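You operate a simulated robot arm through the tools that you are given. There is no shell and no other tool.

You are at the controls of a simulated robot arm. One attempt, no reset.

JOB
Dab red paint over the panel of the white block.
Fine: leave the block in the block holder; put the red dauber back and close the red cover. Set down upright: red dauber. Where these are worked on the way, their far stop is far enough and under half their travel is too little: red cover. A coat counts when it lies all over at full strength: go over it till it gets no stronger.

It is judged by the outcome, as a careful person would: the job done as asked, and still so three seconds after it is handed in. It fails if anything else is knocked over, pushed out of place, dropped, spilled or broken. A push-on lid holds only when it is set on centred and level and pressed home; a screw cap is set on level and turned clockwise until tight.

ROBOT AND FRAMES
A 7-joint arm with a two-finger parallel gripper, fixed in place. Base frame: the origin is on the floor under the middle of its stand, x ahead of it, y to its left, z up; the work surface is at about z = 860. Units: mm, rad, N and s.
With the tool pointing down near the work surface it reaches from about 240 to 680 mm from the base axis. Its first joint turns from -1.152 to 1.152 rad. Payload 2.4 kg.
The tool frame sits at the grasp point between the pads (the TCP): z along the fingers, y along the line on which they close. The tips reach 30 mm beyond it. The gripper opens to 94 mm. The fingers are 28 mm wide and 10 mm thick; the gripper's body (50 by 96 mm) begins 55 mm behind the TCP.
Orientation is told as [roll, pitch, yaw] about the base's x, y, z axes, in that order, counted from this pose: with the fingers straight down and closing along the base's y, the tool's x points along the base's -x, its y along +y and its z along -z.

CONTROLS
- The arm moves only by the tool arm_command. Its argument "moves" is a list of rows, each an object (a shift or turn left out is 0, a gripper value left out holds the last) with "dr": the turn, a rotation vector about the tool's x, y, z in units of 90 degrees (1.0 is 90 degrees), a list of three; "xyz": the shift along the tool's x, y, z in units of 300 mm (1.0 is 300 mm), a list of three; "grip": the closure, from 0 (fully open) to 1 (shut). In form: [{"dr": [ax, ay, az], "xyz": [x, y, z], "grip": grip}, ...]. A call has 1 to 20 rows; each row is the pose to reach, as a shift and turn from the pose commanded when the call began, along the tool's axes at that moment. A call with a number of a shift or a turn outside -1 to 1 is refused whole. Each row takes 0.2 s and may step no farther than 50 mm and 0.15 rad from the row before; otherwise, or with a gripper value out of range, the whole call is refused. Where a pose cannot be reached the arm comes as near as it can. A force on the tool above 70 N (or 10 N above the force at the start of the call, whichever is more), or a blocked arm, ends the call early, and 0.2 s more pass. The fingers move at their own pace (about 153 mm/s each) and stop on an object; they squeeze with about 34 N. The grip force told is the motor's: it shows also when the fingers shut on nothing. Time passes only in rows, and 0.2 s behind the last, so rows that repeat a pose let the fingers close. The reply holds the time, the measured pose of the TCP, the force on the tool along the base axes, the opening and the grip force, in the units named above and with some noise, with the torque about the TCP (base axes, N m) and any sound that the robot's microphone picked up.
- Cameras (640 x 400 px; columns grow to the right, rows downward): "scene" is fixed at [44.8, 476.6, 1453.6]; the picture's right is [-0.70, -0.72, 0.00], its down [-0.35, 0.34, -0.87] and it looks along [0.63, -0.61, -0.49] (base axes); focal length 337 px, centre (320, 200). "wrist" rides on the gripper at [76, 14, -102] in the tool frame; the picture's right is [-0.18, 0.98, 0.00], its down [-0.75, -0.14, -0.64] and it looks along [-0.63, -0.12, 0.77] (tool axes); focal length 243 px, centre (320, 200).
- camera(camera): a new picture of that camera. It takes no simulated time.
- probe_pixels(camera, pixels): there is no depth. For up to 12 entries [column, row, z] of the newest picture of that camera ("zoom" is the newest enlarged one), the place [x, y] in the base frame at which the ray of that pixel passes the height z, good to about 3 mm. It takes no simulated time.
- close_up(camera, box): a new picture of the part [left, top, right, bottom] of that camera's present view, enlarged. It takes no simulated time.
- hand_in(): hands the job in; it is judged then, once.

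Leave the gripper open and the arm clear of the work at the hand-in unless told otherwise.

The tools are called after "Emit:" as a command line: name --argument value ..., lists and objects as JSON in quotes. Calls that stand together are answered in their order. arm_command: Moves the arm, as the interface text tells. Its arguments: {"type":"object","properties":{"moves":{"type":"array"}},"required":["moves"]} The other tools are called the same way: camera (camera) takes a picture; probe_pixels (camera, pixels) gives the place at which the rays of pixels pass given heights; close_up (camera, box) takes an enlarged picture of a part of a camera's view; hand_in () hands the job in.

At the start:

```text
t: 0.0
position: [330.5, 39.3, 1167.0]
tool_rot: [0.0, 0.001, 0.0]
contact_force: [-0.3, 0.2, -0.2]
ft_torque: [-0.02, -0.03, 0.0]
width: 93.8
grasp_force: 0.0
```

scene: 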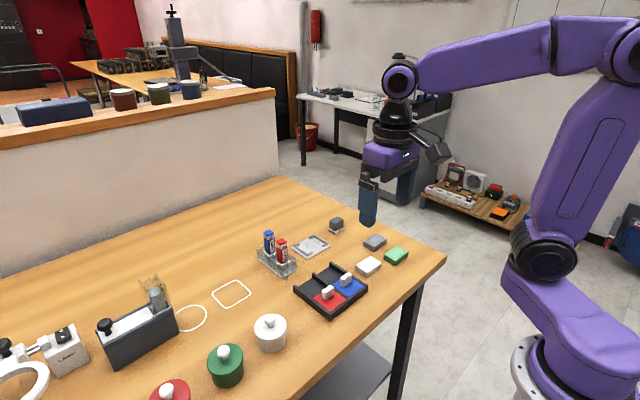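
wrist: 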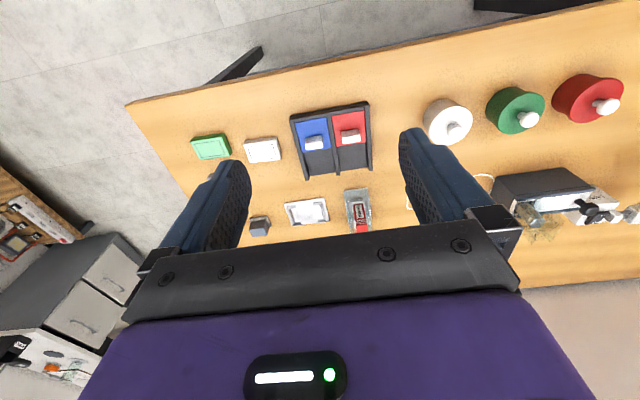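

I see the table with a stamp-pad tray (red and blue covers with knobs), two daubers in a rack (blue and red), a white block, a grey block and a green block, and a block holder. I'll take close-ups to work out which is which.

Emit:
close_up --camera "scene" --box '[240, 190, 440, 320]'

Emit:
close_up --camera "wrist" --box '[170, 80, 420, 250]'

Emit:
close_up --camera "scene" --box '[0, 260, 300, 400]'

```text
3.08 times, centred on (340, 255) of scene
```

zoom: 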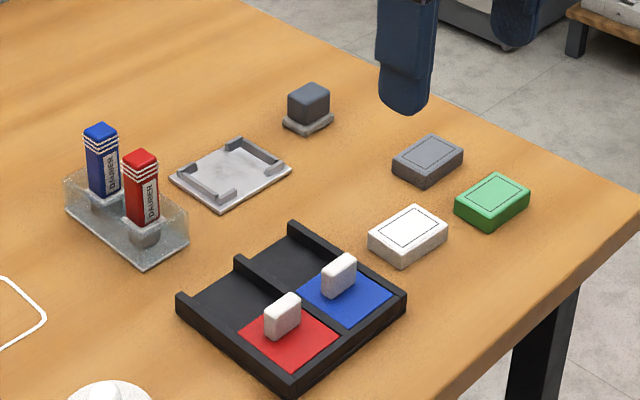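

```text
2.35 times, centred on (295, 165) of wrist
```

zoom: 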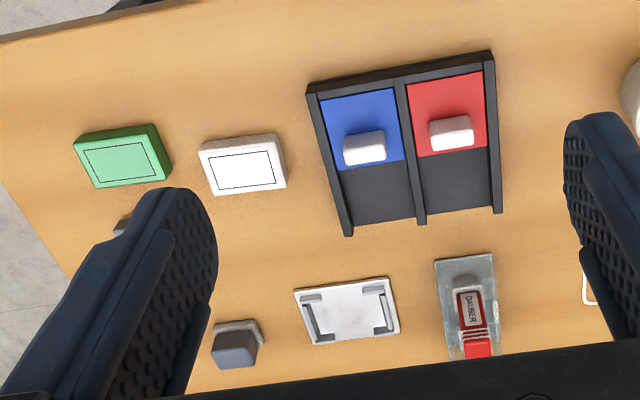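

```text
2.13 times, centred on (150, 330) of scene
```

zoom: 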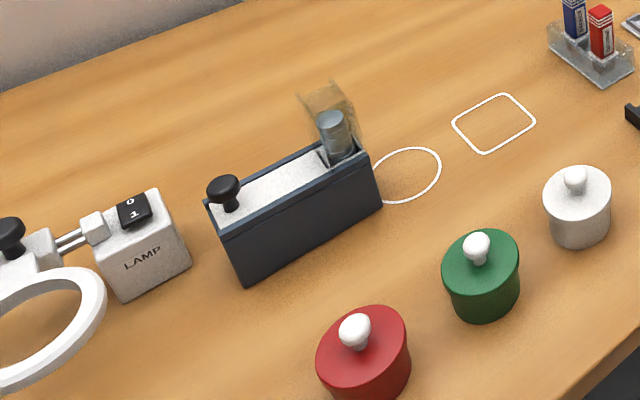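

The tray has red and blue sliding covers with white tabs, both covering the near half. The grey plate with corner brackets looks like the block holder. I'll probe rough positions of the main things at table height.

Emit:
probe_pixels --camera "scene" --pixels '[[368.6, 264, 880], [311, 246, 865], [282, 262, 900], [331, 295, 880], [294, 290, 875], [332, 317, 875], [335, 264, 875], [371, 289, 875], [277, 265, 865], [336, 230, 860]]'

Emit:
probe_pixels --camera "wrist" --pixels '[[262, 150, 880], [307, 213, 865], [358, 210, 880], [350, 135, 880], [314, 142, 880], [290, 115, 875], [368, 101, 875], [371, 168, 875], [305, 180, 875], [210, 147, 880], [260, 226, 880]]'

```text
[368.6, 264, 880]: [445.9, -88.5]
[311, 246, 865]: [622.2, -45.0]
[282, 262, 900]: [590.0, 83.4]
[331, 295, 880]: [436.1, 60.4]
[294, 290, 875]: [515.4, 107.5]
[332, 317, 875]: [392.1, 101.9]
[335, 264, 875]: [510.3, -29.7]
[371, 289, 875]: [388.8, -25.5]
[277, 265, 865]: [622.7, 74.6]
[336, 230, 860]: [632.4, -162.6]
```

```text
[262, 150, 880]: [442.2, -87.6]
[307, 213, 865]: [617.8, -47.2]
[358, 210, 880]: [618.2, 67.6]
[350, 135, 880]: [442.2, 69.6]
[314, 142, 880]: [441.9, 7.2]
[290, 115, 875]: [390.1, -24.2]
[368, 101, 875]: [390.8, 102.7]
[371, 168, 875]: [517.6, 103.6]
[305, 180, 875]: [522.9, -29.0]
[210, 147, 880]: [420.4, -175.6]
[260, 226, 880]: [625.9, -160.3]
```

Both cameras agree: white block near (444,-88), holder near (620,-46), dauber rack near (620,75), tray x 390–518, y -28–104. I'll move in closer over the rack and holder for a better view.

Emit:
arm_command --moves '[{"xyz": [-0.1, 0, 0.1], "grip": 0}, {"xyz": [-0.2, 0, 0.2]}, {"xyz": [-0.3, 0, 0.3]}, {"xyz": [-0.4, 0, 0.4]}, {"xyz": [-0.5, 0, 0.5]}]'

Emit:
camera --camera "wrist"

Emit:
close_up --camera "wrist" --box '[220, 100, 420, 225]'

```text
t: 1.2
position: [481.2, 39.7, 1018.4]
tool_rot: [0.0, -0.001, -0.001]
contact_force: [0.1, 0.5, 0.5]
ft_torque: [0.04, 0.04, -0.01]
width: 93.8
grasp_force: 0.0
```

```text
taken
```

wrist: 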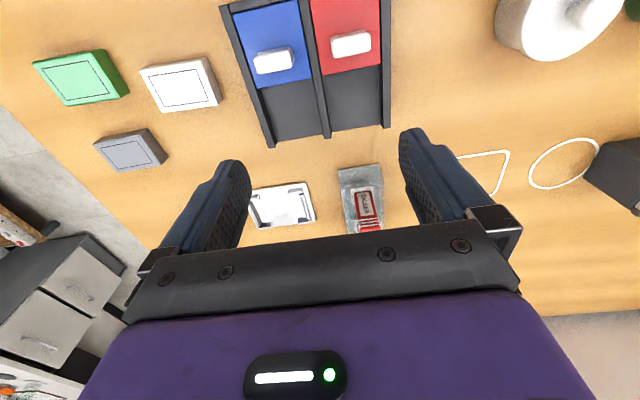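

```text
3.20 times, centred on (320, 162) of wrist
```

zoom: 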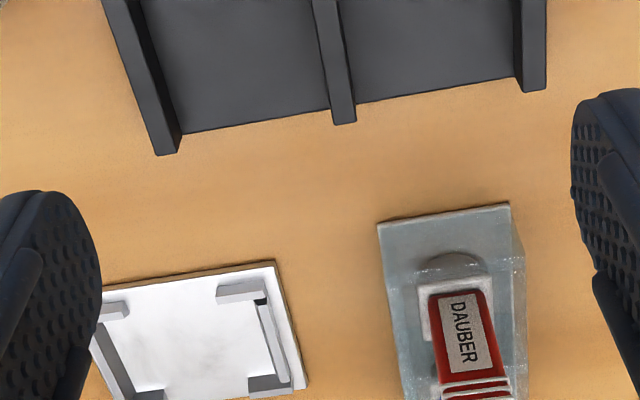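

I see the dauber rack and holder partially hidden by the gripper bar. I'll move further forward so they sit higher in the picture.

Emit:
arm_command --moves '[{"xyz": [-0.12, -0.03, 0]}, {"xyz": [-0.24, -0.06, 0]}, {"xyz": [-0.36, -0.1, 0]}]'

Emit:
camera --camera "wrist"

Emit:
close_up --camera "wrist" --box '[200, 60, 440, 210]'

```text
t: 2.0
position: [589.4, 8.1, 1014.4]
tool_rot: [0.001, 0.0, 0.001]
contact_force: [0.0, 0.8, -0.4]
ft_torque: [0.04, -0.02, 0.02]
width: 94.1
grasp_force: 0.1
```

```text
taken
```

wrist: 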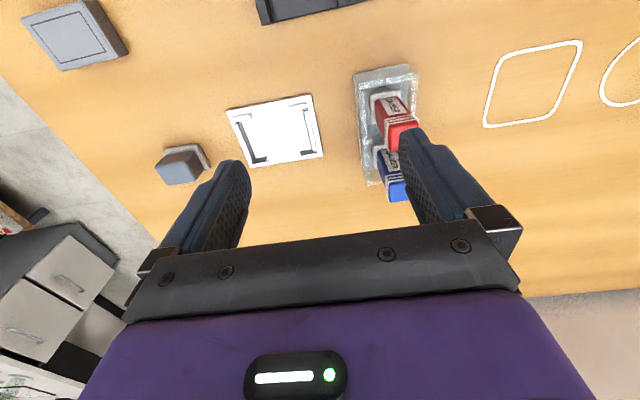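

```text
2.67 times, centred on (320, 135) of wrist
```

zoom: 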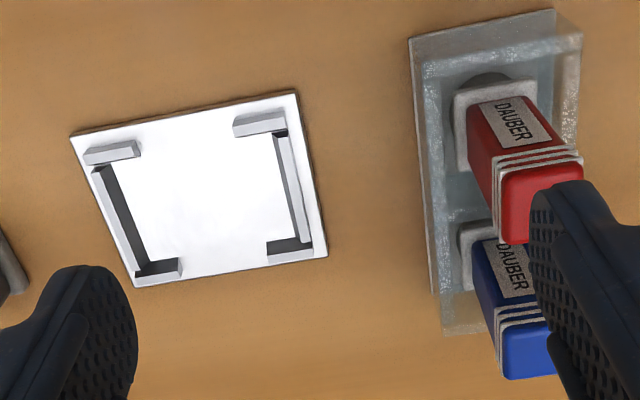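

The holder's plate corners are at zoom (70,135), (297,90), (328,257), (133,287). I'll probe these, the brackets, and the dauber features.

Emit:
probe_pixels --camera "zoom" --pixels '[[70, 135, 864], [297, 90, 864], [328, 257, 864], [133, 287, 864], [94, 168, 872], [141, 152, 872], [270, 134, 872], [286, 126, 872], [312, 240, 872], [145, 275, 872], [182, 270, 872], [266, 254, 872]]'

Emit:
probe_pixels --camera "scene" --pixels '[[265, 232, 935], [269, 230, 935], [274.5, 233, 935], [281, 240, 935], [287, 243, 935], [261, 266, 862], [285, 277, 862], [300, 268, 862]]'

Emit:
close_up --camera "scene" --box '[250, 220, 334, 280]'

```text
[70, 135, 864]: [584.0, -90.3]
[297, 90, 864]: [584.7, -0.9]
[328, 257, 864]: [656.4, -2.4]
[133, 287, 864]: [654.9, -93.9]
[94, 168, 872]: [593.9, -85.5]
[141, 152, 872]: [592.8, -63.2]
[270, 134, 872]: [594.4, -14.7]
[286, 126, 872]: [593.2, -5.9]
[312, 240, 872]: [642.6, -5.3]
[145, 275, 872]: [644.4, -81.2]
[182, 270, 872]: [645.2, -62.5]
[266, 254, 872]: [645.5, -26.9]
```

```text
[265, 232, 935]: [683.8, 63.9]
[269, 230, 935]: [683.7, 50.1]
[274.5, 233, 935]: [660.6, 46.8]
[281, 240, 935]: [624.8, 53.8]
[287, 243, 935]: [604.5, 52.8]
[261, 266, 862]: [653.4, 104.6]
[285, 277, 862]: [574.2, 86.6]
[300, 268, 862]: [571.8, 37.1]
```

```text
6.67 times, centred on (292, 250) of scene
```

zoom: 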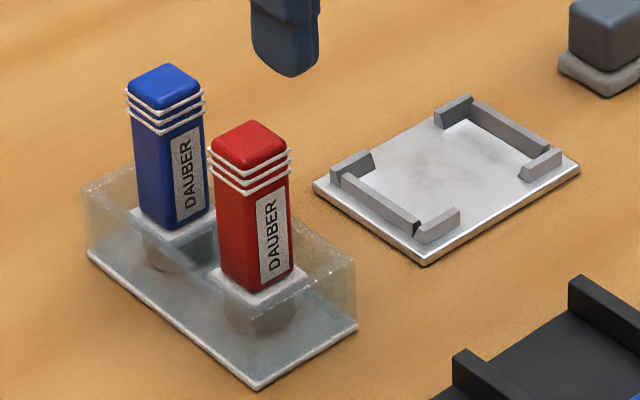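

The holder plate spans about x 584–656, y -92…-2 and is square to the base axes. I'll probe the rack base, flange and dauber top at several heights to triangulate.

Emit:
probe_pixels --camera "zoom" --pixels '[[88, 252, 860], [255, 388, 860], [357, 325, 860], [250, 145, 920], [250, 145, 940], [250, 145, 960], [253, 290, 880], [253, 290, 890], [253, 290, 900], [166, 85, 940], [260, 305, 890], [305, 268, 890]]'

Emit:
probe_pixels --camera "wrist" --pixels '[[400, 132, 920], [400, 132, 940], [400, 132, 960], [386, 102, 880], [386, 102, 890], [386, 102, 900], [357, 78, 890], [410, 65, 890], [354, 75, 860], [409, 64, 860], [362, 170, 860], [366, 185, 890]]'

```text
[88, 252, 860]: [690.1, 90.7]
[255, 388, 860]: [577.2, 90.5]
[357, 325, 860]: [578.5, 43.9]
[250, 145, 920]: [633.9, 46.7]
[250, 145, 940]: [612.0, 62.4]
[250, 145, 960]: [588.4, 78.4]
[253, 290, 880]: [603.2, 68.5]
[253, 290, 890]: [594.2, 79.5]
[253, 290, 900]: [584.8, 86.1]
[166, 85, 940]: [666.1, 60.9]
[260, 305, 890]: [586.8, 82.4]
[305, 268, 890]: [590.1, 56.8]
```

```text
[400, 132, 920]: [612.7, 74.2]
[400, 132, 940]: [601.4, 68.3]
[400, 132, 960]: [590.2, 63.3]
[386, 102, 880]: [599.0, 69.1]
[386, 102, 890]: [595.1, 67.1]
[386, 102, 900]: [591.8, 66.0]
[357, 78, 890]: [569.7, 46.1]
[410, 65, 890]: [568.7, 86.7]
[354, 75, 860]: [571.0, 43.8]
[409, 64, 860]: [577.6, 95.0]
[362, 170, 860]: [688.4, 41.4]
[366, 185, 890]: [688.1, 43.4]
```

Red dauber is at about (606,67), top around z 940. Next I'll look closely at the white block; moving to about (390,-70).

Emit:
arm_command --moves '[{"xyz": [0.13, -0.05, 0]}, {"xyz": [0.26, -0.1, 0]}, {"xyz": [0.39, -0.15, 0]}, {"xyz": [0.52, -0.2, 0]}, {"xyz": [0.66, -0.26, 0]}]'

Emit:
camera --camera "wrist"

Emit:
close_up --camera "wrist" --box '[200, 60, 440, 210]'

Emit:
close_up --camera "scene" --box '[328, 230, 424, 290]'

```text
t: 3.2
position: [388.4, -68.7, 1015.9]
tool_rot: [0.0, -0.002, 0.0]
contact_force: [0.1, -0.3, 0.6]
ft_torque: [0.02, 0.03, 0.01]
width: 93.9
grasp_force: 0.0
```

```text
taken
```

wrist: 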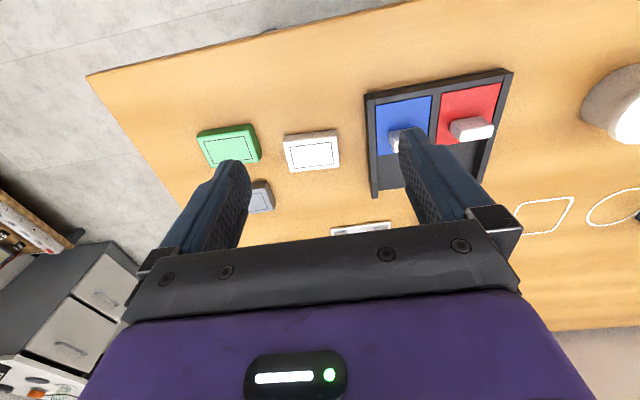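

```text
2.67 times, centred on (320, 135) of wrist
```

zoom: 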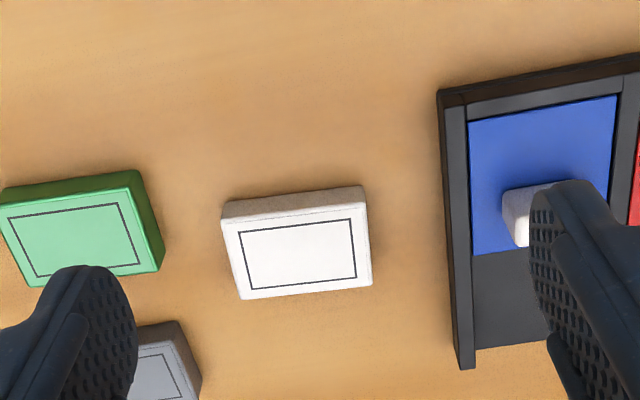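

```text
6.67 times, centred on (376, 260) of scene
```

zoom: 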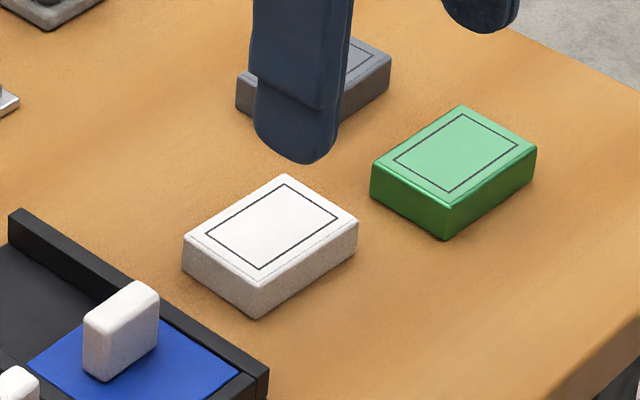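

I'll probe the white block's top and bottom corners in both views.

Emit:
probe_pixels --camera "zoom" --pixels '[[183, 268, 860], [257, 317, 860], [357, 250, 860], [183, 240, 878], [287, 176, 878], [357, 222, 878], [259, 284, 878], [183, 240, 882], [287, 176, 882], [357, 222, 882], [259, 284, 882]]'

Emit:
probe_pixels --camera "wrist" --pixels '[[284.4, 143.5, 880], [337.6, 138, 880], [290, 172.1, 880], [339.5, 166.5, 880], [283.2, 137, 860], [335.8, 130, 860]]'

```text
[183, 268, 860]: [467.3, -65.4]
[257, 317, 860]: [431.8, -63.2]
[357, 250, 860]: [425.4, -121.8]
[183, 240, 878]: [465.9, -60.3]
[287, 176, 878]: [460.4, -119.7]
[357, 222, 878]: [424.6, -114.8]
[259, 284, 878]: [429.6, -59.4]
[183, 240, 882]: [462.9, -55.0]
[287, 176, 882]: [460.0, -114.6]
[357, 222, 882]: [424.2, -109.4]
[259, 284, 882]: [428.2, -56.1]
```

```text
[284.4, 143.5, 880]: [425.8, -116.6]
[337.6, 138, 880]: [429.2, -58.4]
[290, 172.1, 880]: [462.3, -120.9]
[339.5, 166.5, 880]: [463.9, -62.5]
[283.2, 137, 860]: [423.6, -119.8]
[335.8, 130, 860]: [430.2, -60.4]
```

The white block: top about z 880, centre about (445,-88), 38 mm along x by 59 mm along y, turned about 5° clockwise. The holder has lips with ~37 mm gaps on its x sides, so I'll grip the block on its x faces. I turn the gripper -85° about its axis and go over the block.

Emit:
arm_command --moves '[{"dr": [0, 0, -0.09], "xyz": [-0.02, -0.006, 0]}, {"dr": [0, 0, -0.18], "xyz": [-0.04, -0.013, 0]}, {"dr": [0, 0, -0.27], "xyz": [-0.06, -0.02, 0]}, {"dr": [0, 0, -0.36], "xyz": [-0.08, -0.026, 0]}, {"dr": [0, 0, -0.45], "xyz": [-0.1, -0.032, 0]}, {"dr": [0, 0, -0.54], "xyz": [-0.12, -0.04, 0]}, {"dr": [0, 0, -0.63], "xyz": [-0.14, -0.048, 0]}, {"dr": [0, 0, -0.72], "xyz": [-0.16, -0.055, 0]}, {"dr": [0, 0, -0.81], "xyz": [-0.182, -0.064, 0]}, {"dr": [0, 0, -0.88], "xyz": [-0.182, -0.064, 0]}, {"dr": [0, 0, -0.945], "xyz": [-0.182, -0.064, 0]}]'

Emit:
camera --camera "wrist"

Emit:
camera --camera "scene"

```text
t: 5.6
position: [443.8, -88.8, 1018.9]
tool_rot: [-0.001, 0.0, 1.487]
contact_force: [0.2, -0.1, -0.6]
ft_torque: [-0.01, -0.02, 0.02]
width: 94.2
grasp_force: 0.1
```

```text
taken
```

wrist: 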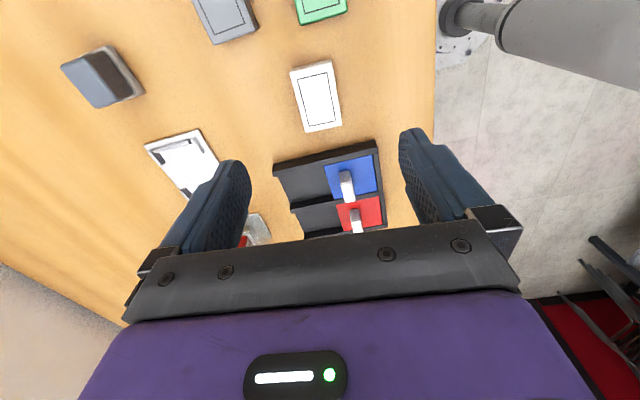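

```text
taken
```

scene: 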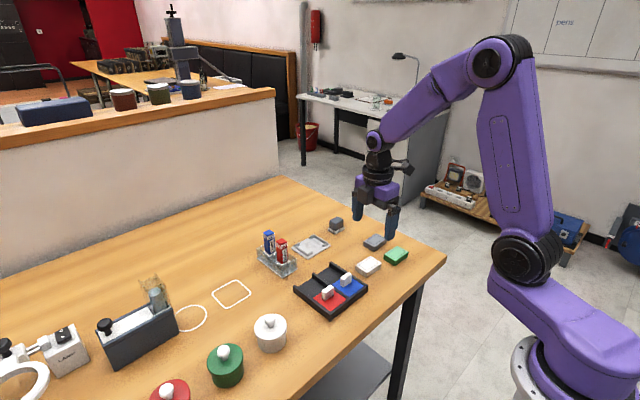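

Turned and above the block; the block shows at wrist (315,95). I descend to about z 925 and check alignment before going around it.

Emit:
arm_command --moves '[{"xyz": [0, 0, 0.15]}, {"xyz": [0, 0, 0.29]}]'

Emit:
camera --camera "wrist"

Emit:
close_up --camera "scene" --box '[328, 200, 440, 290]'

```text
t: 6.2
position: [444.8, -87.8, 929.5]
tool_rot: [-0.001, 0.001, 1.485]
contact_force: [0.0, 0.8, -0.7]
ft_torque: [0.0, -0.03, -0.02]
width: 94.0
grasp_force: 0.0
```

```text
taken
```

wrist: 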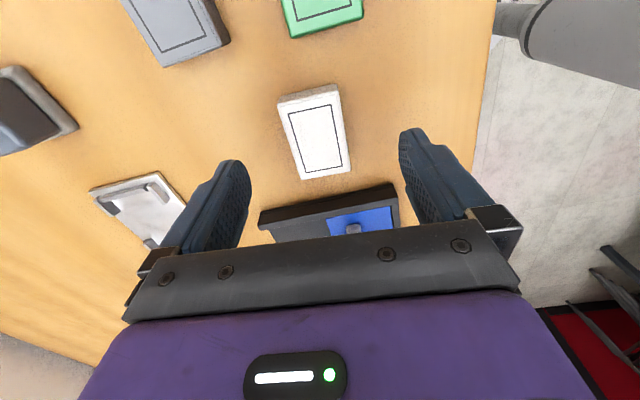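

```text
4.44 times, centred on (384, 245) of scene
```

zoom: 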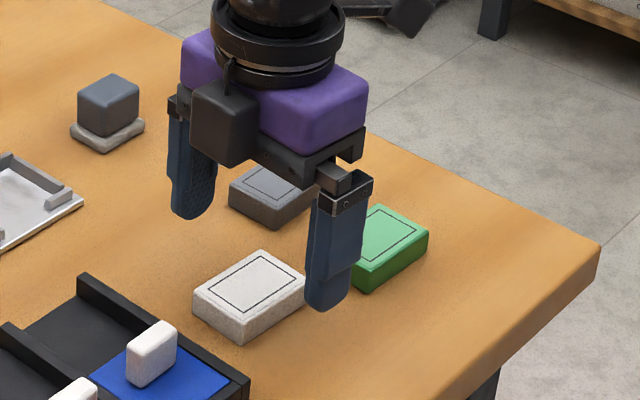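

Aligned. I'll take an enlarged wrist view to refine the block's centre and angle.

Emit:
close_up --camera "wrist" --box '[250, 70, 394, 190]'

```text
3.33 times, centred on (322, 130) of wrist
```

zoom: 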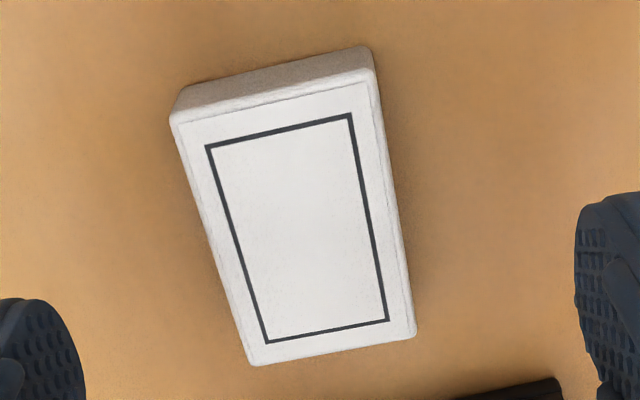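

Emit:
probe_pixels --camera "zoom" --pixels '[[170, 118, 880], [373, 72, 880], [416, 334, 880], [250, 365, 880], [206, 146, 880], [351, 114, 880], [388, 320, 880], [266, 343, 880], [180, 84, 860], [370, 46, 860]]'

```text
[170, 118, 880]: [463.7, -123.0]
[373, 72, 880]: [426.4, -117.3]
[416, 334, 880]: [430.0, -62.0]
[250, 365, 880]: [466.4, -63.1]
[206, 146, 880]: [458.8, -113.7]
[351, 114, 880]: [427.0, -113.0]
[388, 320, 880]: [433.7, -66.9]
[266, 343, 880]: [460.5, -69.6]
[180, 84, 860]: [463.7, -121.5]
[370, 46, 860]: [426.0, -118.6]
```

Block centre is about (445.5,-90). I shift 2 mm in -y, descend 36 mm so the tips are ~4 mm off the table, then close.

Emit:
arm_command --moves '[{"xyz": [0.007, 0, 0.06]}, {"xyz": [0.007, 0, 0.12]}, {"xyz": [0.007, 0, 0.12], "grip": 0.3}, {"xyz": [0.007, 0, 0.12], "grip": 0.5}, {"xyz": [0.007, 0, 0.12], "grip": 0.7}, {"xyz": [0.007, 0, 0.12], "grip": 0.7}, {"xyz": [0.007, 0, 0.12], "grip": 0.7}]'

Emit:
camera --camera "wrist"

```text
t: 7.8
position: [445.4, -88.9, 895.8]
tool_rot: [0.0, 0.001, 1.484]
contact_force: [-0.7, -0.4, 0.1]
ft_torque: [0.02, -0.02, 0.01]
width: 38.7
grasp_force: 33.9
```

```text
taken
```

wrist: 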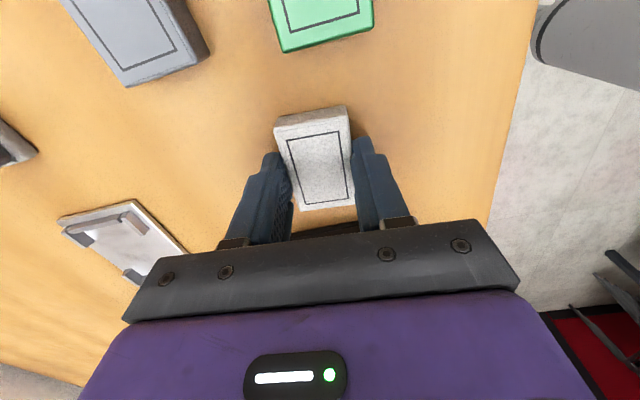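

The block is held (38.7 mm, 34 N). I lift 75 mm and square the gripper to yaw 90°.

Emit:
arm_command --moves '[{"xyz": [0, 0, -0.1]}, {"xyz": [0, 0, -0.25]}, {"dr": [0, 0, -0.055], "xyz": [0, 0, -0.25]}]'

Emit:
close_up --camera "wrist" --box '[240, 90, 400, 220]'

```text
t: 8.6
position: [443.2, -90.1, 969.3]
tool_rot: [0.002, 0.001, 1.57]
contact_force: [0.2, -0.5, -0.1]
ft_torque: [0.02, 0.01, 0.02]
width: 28.0
grasp_force: 0.0
```

```text
3.08 times, centred on (320, 155) of wrist
```

zoom: 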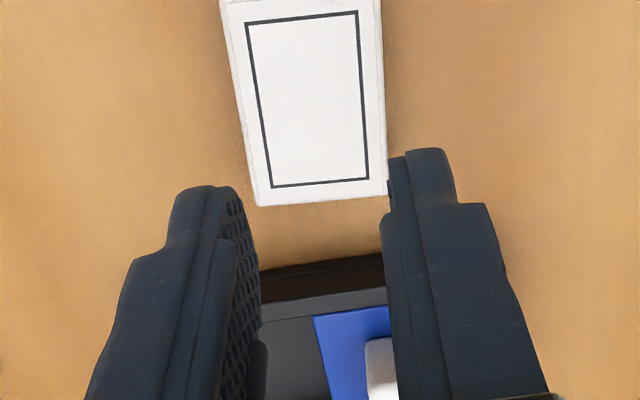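

The fingers slipped off: width went to 28 mm and the block is still on the table. I'll check the scene to see how it lies.

Emit:
close_up --camera "scene" --box '[328, 200, 440, 290]'

Emit:
camera --camera "wrist"

```text
4.44 times, centred on (384, 245) of scene
```

zoom: 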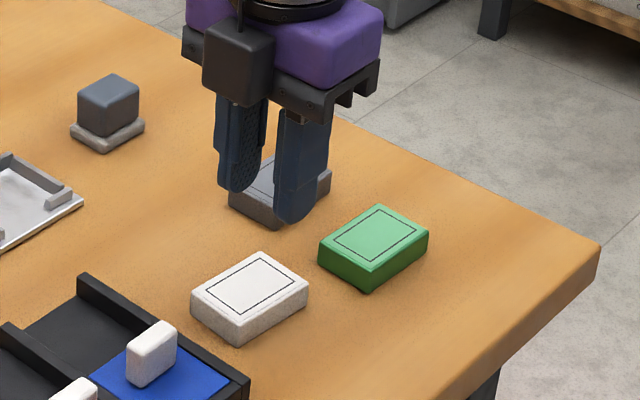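

```text
taken
```

wrist: 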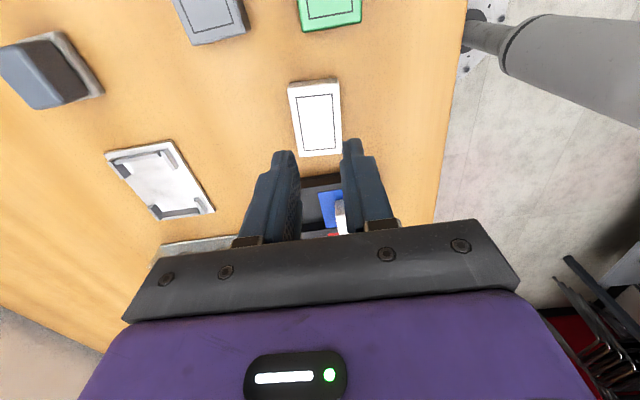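

The block lies flat and undisturbed. I'll open, re-measure its pose, then grip deeper.

Emit:
arm_command --moves '[{"grip": 0}, {"xyz": [0, 0, 0.07]}, {"xyz": [0, 0, 0.13]}]'

Emit:
close_up --camera "wrist" --box '[250, 70, 394, 190]'

```text
t: 9.4
position: [445.4, -88.7, 929.1]
tool_rot: [0.0, -0.001, 1.57]
contact_force: [0.2, -0.8, -0.3]
ft_torque: [0.02, -0.01, -0.01]
width: 93.9
grasp_force: 0.1
```

```text
3.33 times, centred on (322, 130) of wrist
```

zoom: 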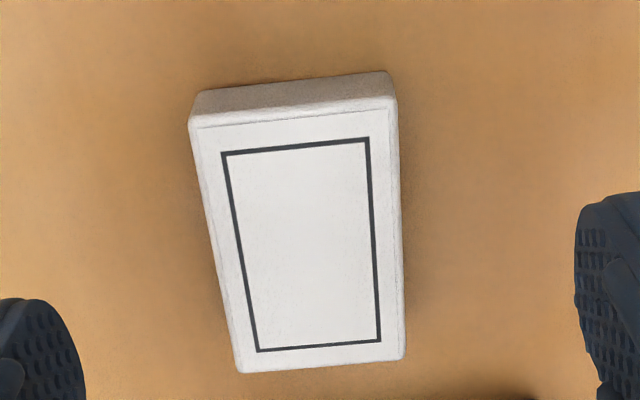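

Emit:
probe_pixels --camera "zoom" --pixels '[[190, 122, 880], [395, 98, 880], [405, 360, 880], [240, 373, 880], [221, 154, 880], [368, 138, 880], [381, 341, 880], [257, 352, 880], [192, 98, 860], [388, 71, 860]]'

```text
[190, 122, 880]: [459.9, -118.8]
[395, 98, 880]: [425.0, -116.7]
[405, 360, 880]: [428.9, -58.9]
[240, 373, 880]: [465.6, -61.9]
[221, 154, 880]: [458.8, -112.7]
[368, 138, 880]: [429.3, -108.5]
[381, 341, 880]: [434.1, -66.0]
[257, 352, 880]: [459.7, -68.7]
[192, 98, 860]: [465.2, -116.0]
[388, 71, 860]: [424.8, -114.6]
```

The block centre is (445,-89), still about -5°. I turn back to 85°, descend in small steps until the tips are just off the table, close fully and wait.

Emit:
arm_command --moves '[{"dr": [0, 0, 0.055], "xyz": [0, 0, 0.05]}, {"dr": [0, 0, 0.055], "xyz": [0, 0, 0.1]}, {"dr": [0, 0, 0.055], "xyz": [0, 0, 0.12]}, {"dr": [0, 0, 0.055], "xyz": [0, 0, 0.128]}]'

Emit:
close_up --camera "scene" --box '[328, 220, 424, 290]'

```text
t: 10.4
position: [443.7, -90.5, 891.4]
tool_rot: [-0.001, 0.001, 1.484]
contact_force: [-0.4, -0.3, 0.7]
ft_torque: [0.0, -0.01, -0.02]
width: 93.7
grasp_force: 0.0
```

```text
5.71 times, centred on (376, 255) of scene
```

zoom: 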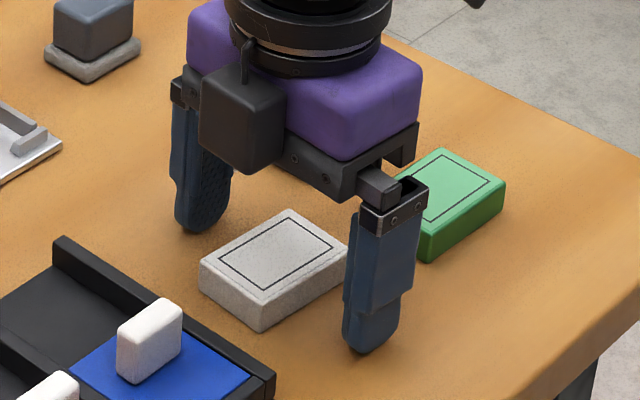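

The tips are just above the table on either side of the block. I close fully and lift slowly by a few mm.

Emit:
arm_command --moves '[{"grip": 0.4}, {"grip": 1.0}, {"grip": 1.0}, {"grip": 1.0}, {"xyz": [0, 0, -0.01]}, {"xyz": [0, 0, -0.02]}, {"xyz": [0, 0, -0.03]}]'

Emit:
close_up --camera "scene" --box '[328, 220, 424, 290]'

```text
t: 12.0
position: [444.5, -89.5, 901.4]
tool_rot: [-0.001, 0.001, 1.485]
contact_force: [0.8, -0.4, -0.3]
ft_torque: [0.0, 0.0, 0.01]
width: 38.8
grasp_force: 34.2
```

```text
5.71 times, centred on (376, 255) of scene
```

zoom: 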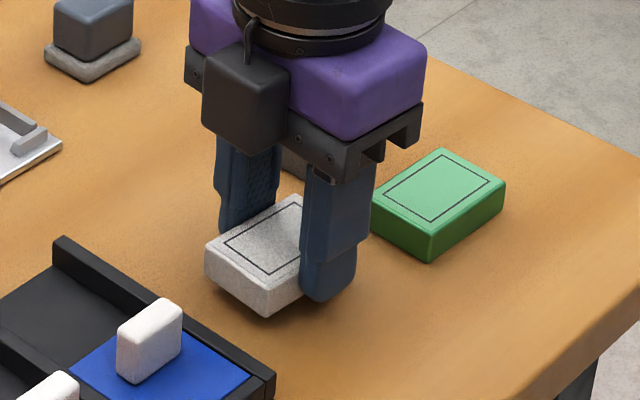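

It's lifted this time. I continue gently to about 60 mm up, and check the hold.

Emit:
arm_command --moves '[{"xyz": [0, 0, -0.03]}, {"xyz": [0, 0, -0.06]}, {"xyz": [0, 0, -0.09]}, {"xyz": [0, 0, -0.12]}, {"xyz": [0, 0, -0.15]}, {"xyz": [0, 0, -0.17]}]'

Emit:
close_up --camera "wrist" --box '[230, 90, 410, 220]'

```text
t: 13.4
position: [444.2, -90.1, 951.7]
tool_rot: [0.0, -0.001, 1.485]
contact_force: [-0.4, 0.7, -0.4]
ft_torque: [-0.01, -0.02, -0.01]
width: 38.9
grasp_force: 34.0
```

```text
3.08 times, centred on (320, 155) of wrist
```

zoom: 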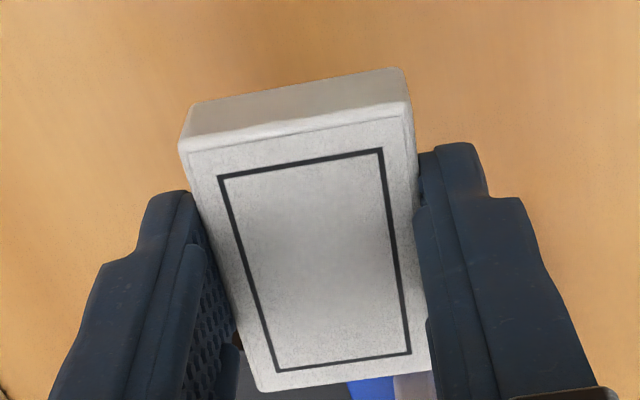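

Held firmly. I'll probe the block's top corners in hand (top face at about z 940) to learn its offset from the TCP.

Emit:
probe_pixels --camera "zoom" --pixels '[[180, 145, 940], [412, 112, 940], [433, 372, 940], [260, 391, 940], [218, 178, 940], [382, 148, 940], [410, 352, 940], [277, 370, 940]]'

```text
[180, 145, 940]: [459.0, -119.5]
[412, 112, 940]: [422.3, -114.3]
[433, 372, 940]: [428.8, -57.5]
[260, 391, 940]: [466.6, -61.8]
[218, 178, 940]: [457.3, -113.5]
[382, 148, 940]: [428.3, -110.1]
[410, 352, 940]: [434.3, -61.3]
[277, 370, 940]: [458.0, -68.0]
```

The block is centred within ~1.5 mm in y of the TCP. I now carry it over to (620,-5,972), squared to yaw 90°, so that the wrist camera can see the holder beyond the block.

Emit:
arm_command --moves '[{"dr": [0, 0, -0.01], "xyz": [-0.04, -0.07, -0.03]}, {"dr": [0, 0, -0.02], "xyz": [-0.08, -0.14, -0.067]}, {"dr": [0, 0, -0.03], "xyz": [-0.12, -0.21, -0.067]}, {"dr": [0, 0, -0.04], "xyz": [-0.166, -0.28, -0.067]}, {"dr": [0, 0, -0.05], "xyz": [-0.208, -0.35, -0.067]}, {"dr": [0, 0, -0.055], "xyz": [-0.25, -0.42, -0.067]}, {"dr": [0, 0, -0.055], "xyz": [-0.29, -0.49, -0.067]}, {"dr": [0, 0, -0.055], "xyz": [-0.332, -0.557, -0.067]}, {"dr": [0, 0, -0.055], "xyz": [-0.332, -0.557, -0.067]}]'

Emit:
camera --camera "wrist"

Emit:
close_up --camera "wrist" --box '[220, 0, 412, 120]'

```text
t: 15.4
position: [620.6, -4.9, 973.3]
tool_rot: [0.0, 0.0, 1.569]
contact_force: [-0.6, 0.1, -0.7]
ft_torque: [0.01, 0.0, 0.05]
width: 38.8
grasp_force: 34.0
```

```text
taken
```

wrist: 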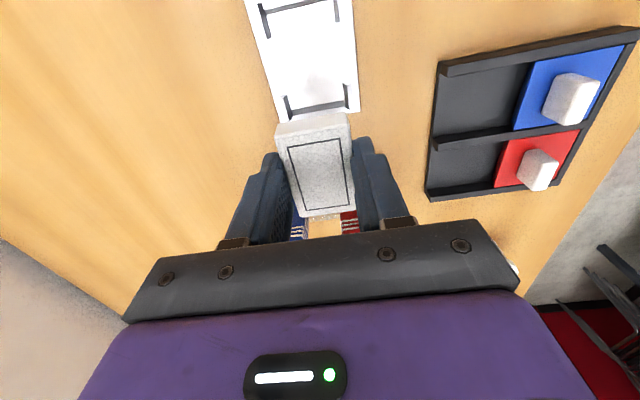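

```text
3.33 times, centred on (316, 60) of wrist
```

zoom: 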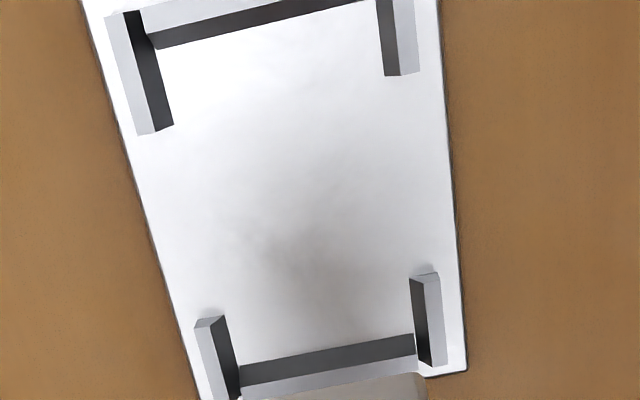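

I see the holder's inner walls clearly. I'll probe the inner floor edges (at plate level) to get its centre and orientation.

Emit:
probe_pixels --camera "zoom" --pixels '[[173, 125, 864], [224, 316, 864], [385, 75, 864], [409, 278, 864], [157, 48, 864], [360, 3, 864], [240, 366, 864], [414, 335, 864], [200, 397, 862], [467, 375, 862], [92, 20, 862], [440, 30, 862]]'

Emit:
close_up --camera "scene" --box '[270, 200, 366, 260]'

```text
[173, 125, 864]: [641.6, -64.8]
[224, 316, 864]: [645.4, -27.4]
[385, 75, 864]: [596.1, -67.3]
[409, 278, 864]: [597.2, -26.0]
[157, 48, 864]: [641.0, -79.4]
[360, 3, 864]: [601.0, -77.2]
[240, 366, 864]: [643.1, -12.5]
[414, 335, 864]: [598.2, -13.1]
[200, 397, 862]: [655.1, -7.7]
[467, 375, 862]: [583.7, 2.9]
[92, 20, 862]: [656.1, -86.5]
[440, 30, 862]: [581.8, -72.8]
```

```text
6.67 times, centred on (318, 230) of scene
```

zoom: 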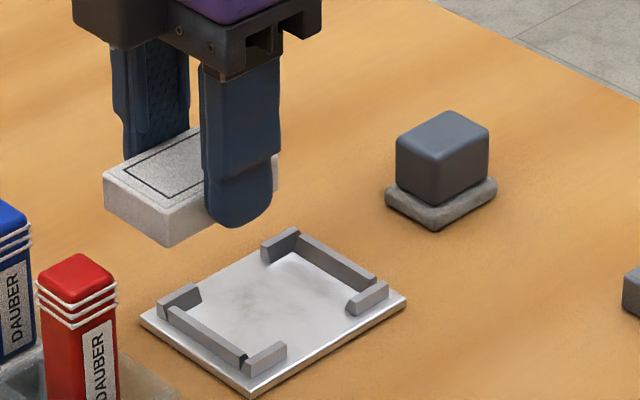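

Inner cavity is x ~597.5–643, y ~-78…-13, centre about (620,-45.7); the block (39×59) has ~3 mm spare all round. I move over it to TCP (620,-46.5) and lower to z 920, then check.

Emit:
arm_command --moves '[{"xyz": [0.07, 0, 0]}, {"xyz": [0.138, 0, 0]}, {"xyz": [0.138, 0, 0.06]}, {"xyz": [0.138, 0, 0.12]}, {"xyz": [0.138, 0, 0.17]}]'

Emit:
close_up --camera "scene" --box '[270, 205, 366, 265]'

Emit:
close_up --camera "wrist" --box '[220, 80, 412, 220]'

```text
t: 16.6
position: [620.1, -47.1, 921.8]
tool_rot: [0.0, 0.002, 1.57]
contact_force: [0.7, 0.8, -0.7]
ft_torque: [0.03, -0.02, 0.0]
width: 38.7
grasp_force: 33.8
```

```text
6.67 times, centred on (318, 235) of scene
```

zoom: 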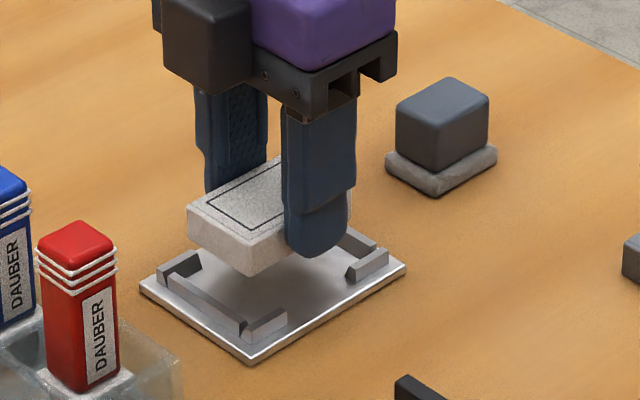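

```text
2.86 times, centred on (316, 150) of wrist
```

zoom: 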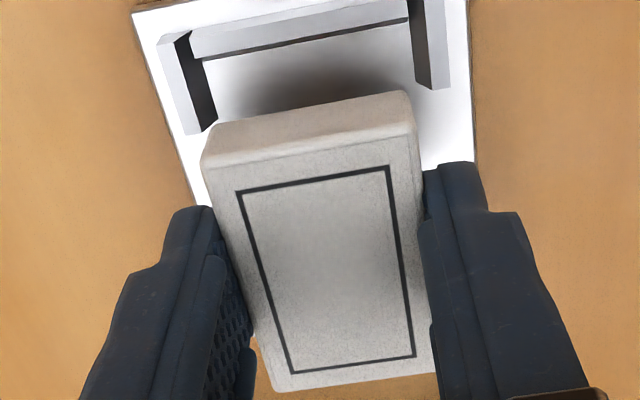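

Well lined up in both views. I lower to about z 898 in small steps, watching the force.

Emit:
arm_command --moves '[{"xyz": [0, 0, 0.025]}, {"xyz": [0, 0, 0.045]}, {"xyz": [0, 0, 0.06]}, {"xyz": [0, 0, 0.07]}, {"xyz": [0, 0, 0.077]}]'

Emit:
close_up --camera "scene" --box '[270, 205, 366, 265]'

Emit:
close_up --camera "wrist" --box '[220, 80, 412, 220]'

```text
t: 17.8
position: [619.5, -46.0, 897.9]
tool_rot: [0.0, -0.001, 1.572]
contact_force: [0.1, -0.2, 0.2]
ft_torque: [0.01, 0.01, -0.02]
width: 38.7
grasp_force: 33.8
```

```text
6.67 times, centred on (318, 235) of scene
```

zoom: 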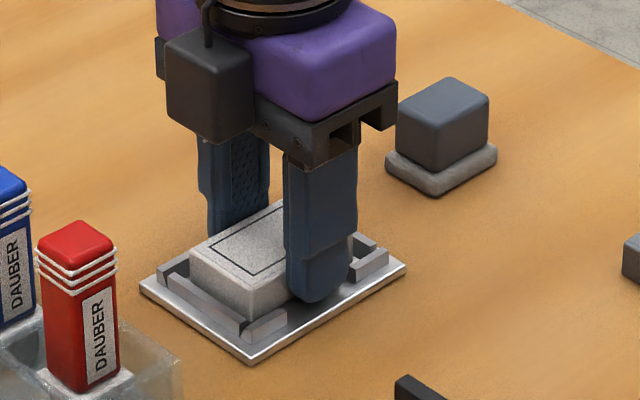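

```text
2.86 times, centred on (316, 150) of wrist
```

zoom: 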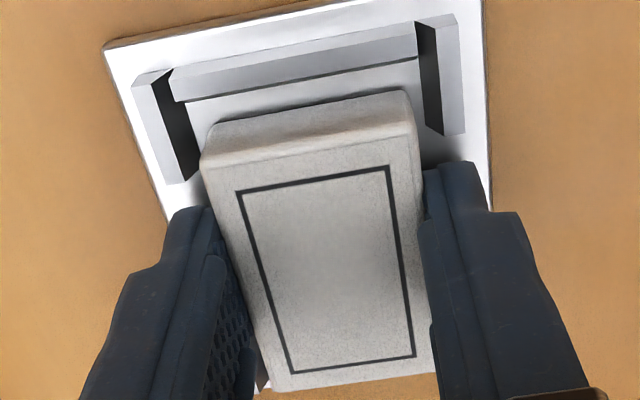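

The block is within the walls and about 2 mm above the plate. I lower 1 mm at a time.

Emit:
arm_command --moves '[{"xyz": [0, 0, 0.004]}, {"xyz": [0, 0, 0.008]}, {"xyz": [0, 0, 0.008]}]'

```text
t: 18.6
position: [619.4, -46.3, 896.8]
tool_rot: [-0.003, -0.001, 1.572]
contact_force: [-6.1, 0.9, 18.7]
ft_torque: [0.07, 0.28, 0.02]
width: 38.9
grasp_force: 33.8
```

Contact at 18.7 N – the block is seated on the plate. I ease up 1 mm, open, and lift away.

Emit:
arm_command --moves '[{"xyz": [0, 0, -0.003]}, {"xyz": [0, 0, -0.003], "grip": 0.4}, {"xyz": [0, 0, -0.003], "grip": 0.2}, {"xyz": [0, 0, -0.003], "grip": 0.2}, {"xyz": [0, 0, -0.05], "grip": 0.2}, {"xyz": [0, 0, -0.15], "grip": 0.2}, {"xyz": [0, 0, -0.28], "grip": 0}]'

Emit:
close_up --camera "wrist" --box '[200, 40, 440, 190]'

Emit:
close_up --camera "scene" --box '[270, 205, 366, 265]'

```text
t: 20.2
position: [619.6, -47.4, 980.5]
tool_rot: [0.0, 0.0, 1.571]
contact_force: [0.0, -1.4, 0.0]
ft_torque: [-0.03, -0.02, -0.02]
width: 94.0
grasp_force: 0.0
```

```text
2.67 times, centred on (320, 115) of wrist
```

zoom: 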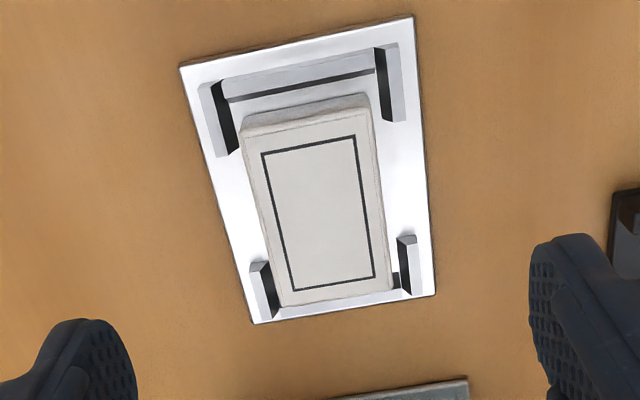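

```text
6.67 times, centred on (318, 235) of scene
```

zoom: 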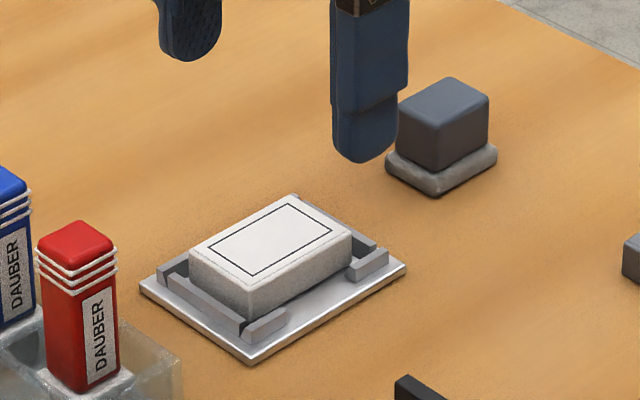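

The block sits inside the holder with its panel up. I'll probe the panel outline for later (top about z 884).

Emit:
probe_pixels --camera "zoom" --pixels '[[239, 242, 884], [303, 203, 884], [333, 234, 884], [238, 277, 884], [192, 247, 884], [293, 196, 884], [351, 231, 884], [251, 289, 884]]'

Emit:
probe_pixels --camera "wrist" --pixels '[[298.2, 97.8, 884], [333.1, 90.6, 884], [341, 144.6, 884], [308.8, 148.8, 884], [290.4, 89, 884], [338.4, 80.4, 884], [344.9, 148.7, 884], [305.4, 154.6, 884]]'

```text
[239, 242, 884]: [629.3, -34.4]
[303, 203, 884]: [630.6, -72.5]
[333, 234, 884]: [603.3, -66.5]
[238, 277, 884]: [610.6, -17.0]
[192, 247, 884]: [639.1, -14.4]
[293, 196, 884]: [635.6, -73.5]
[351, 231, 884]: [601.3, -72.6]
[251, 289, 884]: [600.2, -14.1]
```

```text
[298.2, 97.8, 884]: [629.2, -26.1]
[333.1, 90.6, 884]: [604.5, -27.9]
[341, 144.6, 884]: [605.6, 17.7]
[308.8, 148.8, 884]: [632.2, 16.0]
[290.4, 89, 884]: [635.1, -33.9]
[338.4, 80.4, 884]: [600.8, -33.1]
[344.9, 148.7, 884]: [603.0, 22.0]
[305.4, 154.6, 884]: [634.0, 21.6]
```

Those wrist probes used an older picture's pose; I'll retake the wrist picture and probe again.

Emit:
camera --camera "wrist"

Emit:
probe_pixels --camera "wrist" --pixels '[[298.2, 97.8, 884], [333.1, 90.6, 884], [341, 144.6, 884], [308.8, 148.8, 884], [290.4, 89, 884], [338.4, 80.4, 884], [344.9, 148.7, 884], [305.4, 154.6, 884]]'

```text
taken
```

wrist: 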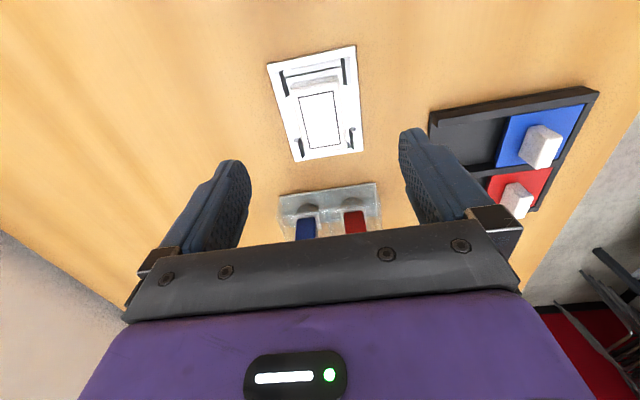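

```text
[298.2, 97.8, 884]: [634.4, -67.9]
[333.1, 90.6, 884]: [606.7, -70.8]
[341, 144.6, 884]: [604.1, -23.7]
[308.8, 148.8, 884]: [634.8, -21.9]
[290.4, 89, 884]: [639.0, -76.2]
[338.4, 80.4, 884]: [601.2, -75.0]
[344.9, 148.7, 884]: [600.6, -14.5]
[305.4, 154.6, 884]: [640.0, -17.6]
```

Block centre (620,-46), panel x 605–634.5, y -69.5…-23. Next the red cover: I move over the tray to look closely at the tabs.

Emit:
arm_command --moves '[{"xyz": [-0.02, 0.12, 0]}, {"xyz": [-0.06, 0.24, 0]}, {"xyz": [-0.1, 0.36, 0]}, {"xyz": [-0.14, 0.48, 0]}, {"xyz": [-0.19, 0.6, 0]}]'

Emit:
camera --camera "wrist"

Emit:
close_up --camera "wrist" --box '[200, 40, 440, 190]'

Emit:
close_up --camera "scene" --box '[285, 255, 381, 325]'

```text
t: 21.4
position: [438.1, 10.9, 978.2]
tool_rot: [0.001, 0.001, 1.57]
contact_force: [0.2, 0.7, 0.0]
ft_torque: [0.0, -0.02, -0.02]
width: 94.0
grasp_force: 0.1
```

```text
taken
```

wrist: 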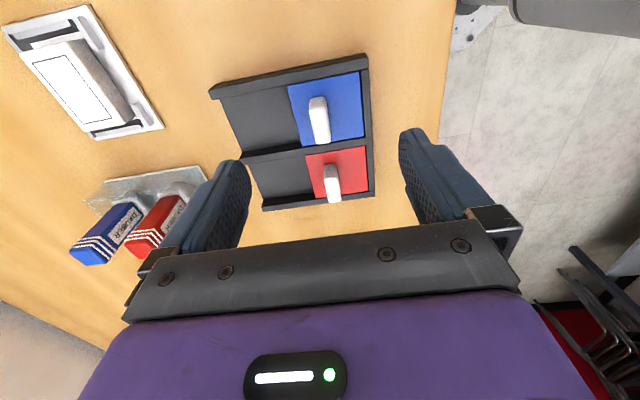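

```text
2.67 times, centred on (320, 115) of wrist
```

zoom: 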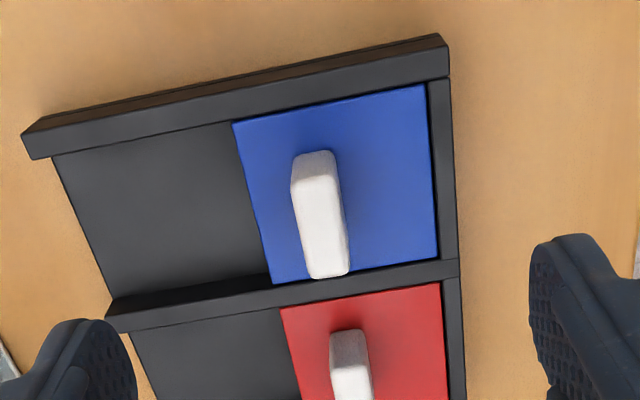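

```text
5.71 times, centred on (333, 290) of scene
```

zoom: 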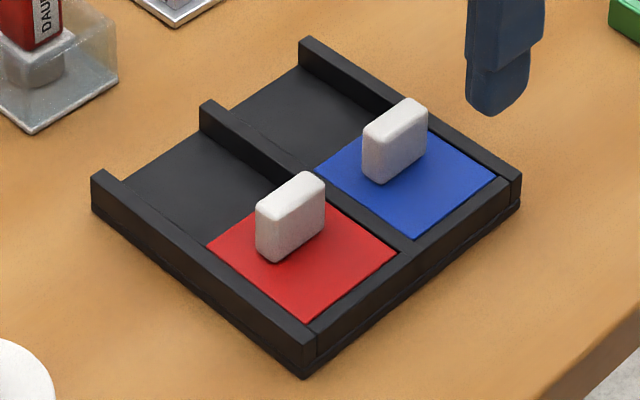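

The red tab is a thin upright plate (thin in x, wide in y), good for gripping along x. I'll probe the tab and cover in both views.

Emit:
probe_pixels --camera "zoom" --pixels '[[207, 247, 872], [313, 322, 872], [397, 257, 872], [275, 262, 872], [258, 250, 872], [325, 224, 872], [256, 212, 895], [303, 172, 895], [325, 181, 895], [278, 219, 895], [92, 178, 876], [305, 355, 876]]'

Emit:
close_up --camera "wrist" --box '[240, 120, 400, 220]'

```text
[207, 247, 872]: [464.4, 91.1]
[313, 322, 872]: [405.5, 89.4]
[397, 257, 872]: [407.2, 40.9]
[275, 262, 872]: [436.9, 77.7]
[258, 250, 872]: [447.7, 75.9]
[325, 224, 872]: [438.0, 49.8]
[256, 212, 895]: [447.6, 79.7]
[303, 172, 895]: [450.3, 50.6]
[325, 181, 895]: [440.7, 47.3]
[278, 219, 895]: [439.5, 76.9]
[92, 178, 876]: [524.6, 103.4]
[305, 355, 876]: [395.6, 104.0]
```

```text
4.00 times, centred on (320, 170) of wrist
```

zoom: 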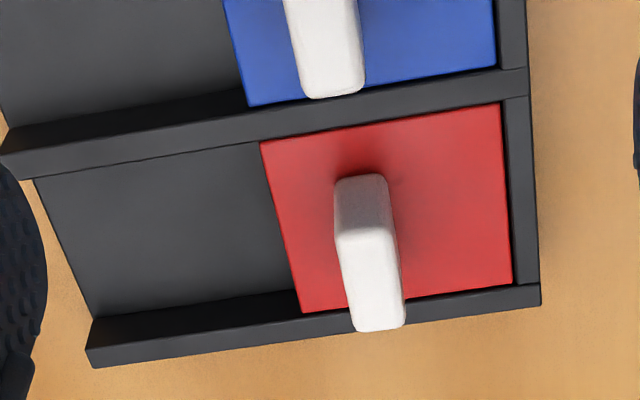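

Emit:
probe_pixels --camera "zoom" --pixels '[[336, 238, 895], [391, 234, 895], [405, 322, 895], [357, 330, 895], [336, 185, 872], [387, 180, 872], [260, 143, 872], [500, 104, 872], [512, 283, 872], [302, 313, 872], [35, 178, 864], [100, 315, 864]]'

```text
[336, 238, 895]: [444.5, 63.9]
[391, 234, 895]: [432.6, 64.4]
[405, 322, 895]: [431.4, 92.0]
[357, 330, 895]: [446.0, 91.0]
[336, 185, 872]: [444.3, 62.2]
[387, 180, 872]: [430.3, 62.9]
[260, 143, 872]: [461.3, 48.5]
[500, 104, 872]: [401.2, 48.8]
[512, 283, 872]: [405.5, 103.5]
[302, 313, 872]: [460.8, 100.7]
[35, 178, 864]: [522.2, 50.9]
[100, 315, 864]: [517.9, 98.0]
```

The two views disagree a little, so the assumed heights are off. I'll probe the tray's outer rim in the wrist picture and compare to its known y≈104.

Emit:
probe_pixels --camera "wrist" --pixels '[[262, 210, 876], [375, 197, 876], [375, 192, 876], [366, 54, 876], [209, 88, 876], [212, 99, 876], [262, 205, 876], [454, 72, 860]]'

Emit:
close_up --camera "wrist" --box '[200, 40, 400, 220]'

```text
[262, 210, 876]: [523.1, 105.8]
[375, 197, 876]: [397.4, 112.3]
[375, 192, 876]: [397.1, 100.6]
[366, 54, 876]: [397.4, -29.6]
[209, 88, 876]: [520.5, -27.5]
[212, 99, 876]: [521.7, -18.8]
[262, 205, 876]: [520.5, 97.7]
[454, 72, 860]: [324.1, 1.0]
```

```text
2.22 times, centred on (300, 130) of wrist
```

zoom: 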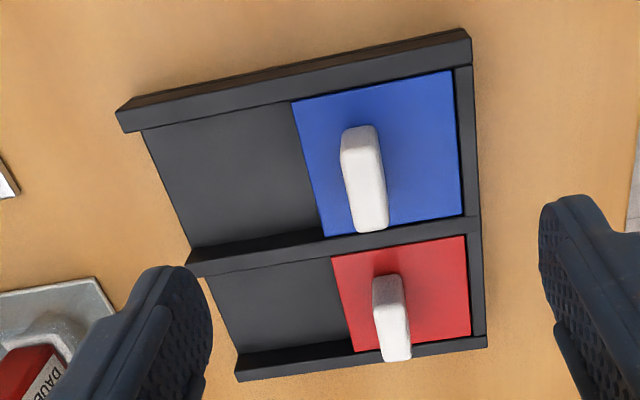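

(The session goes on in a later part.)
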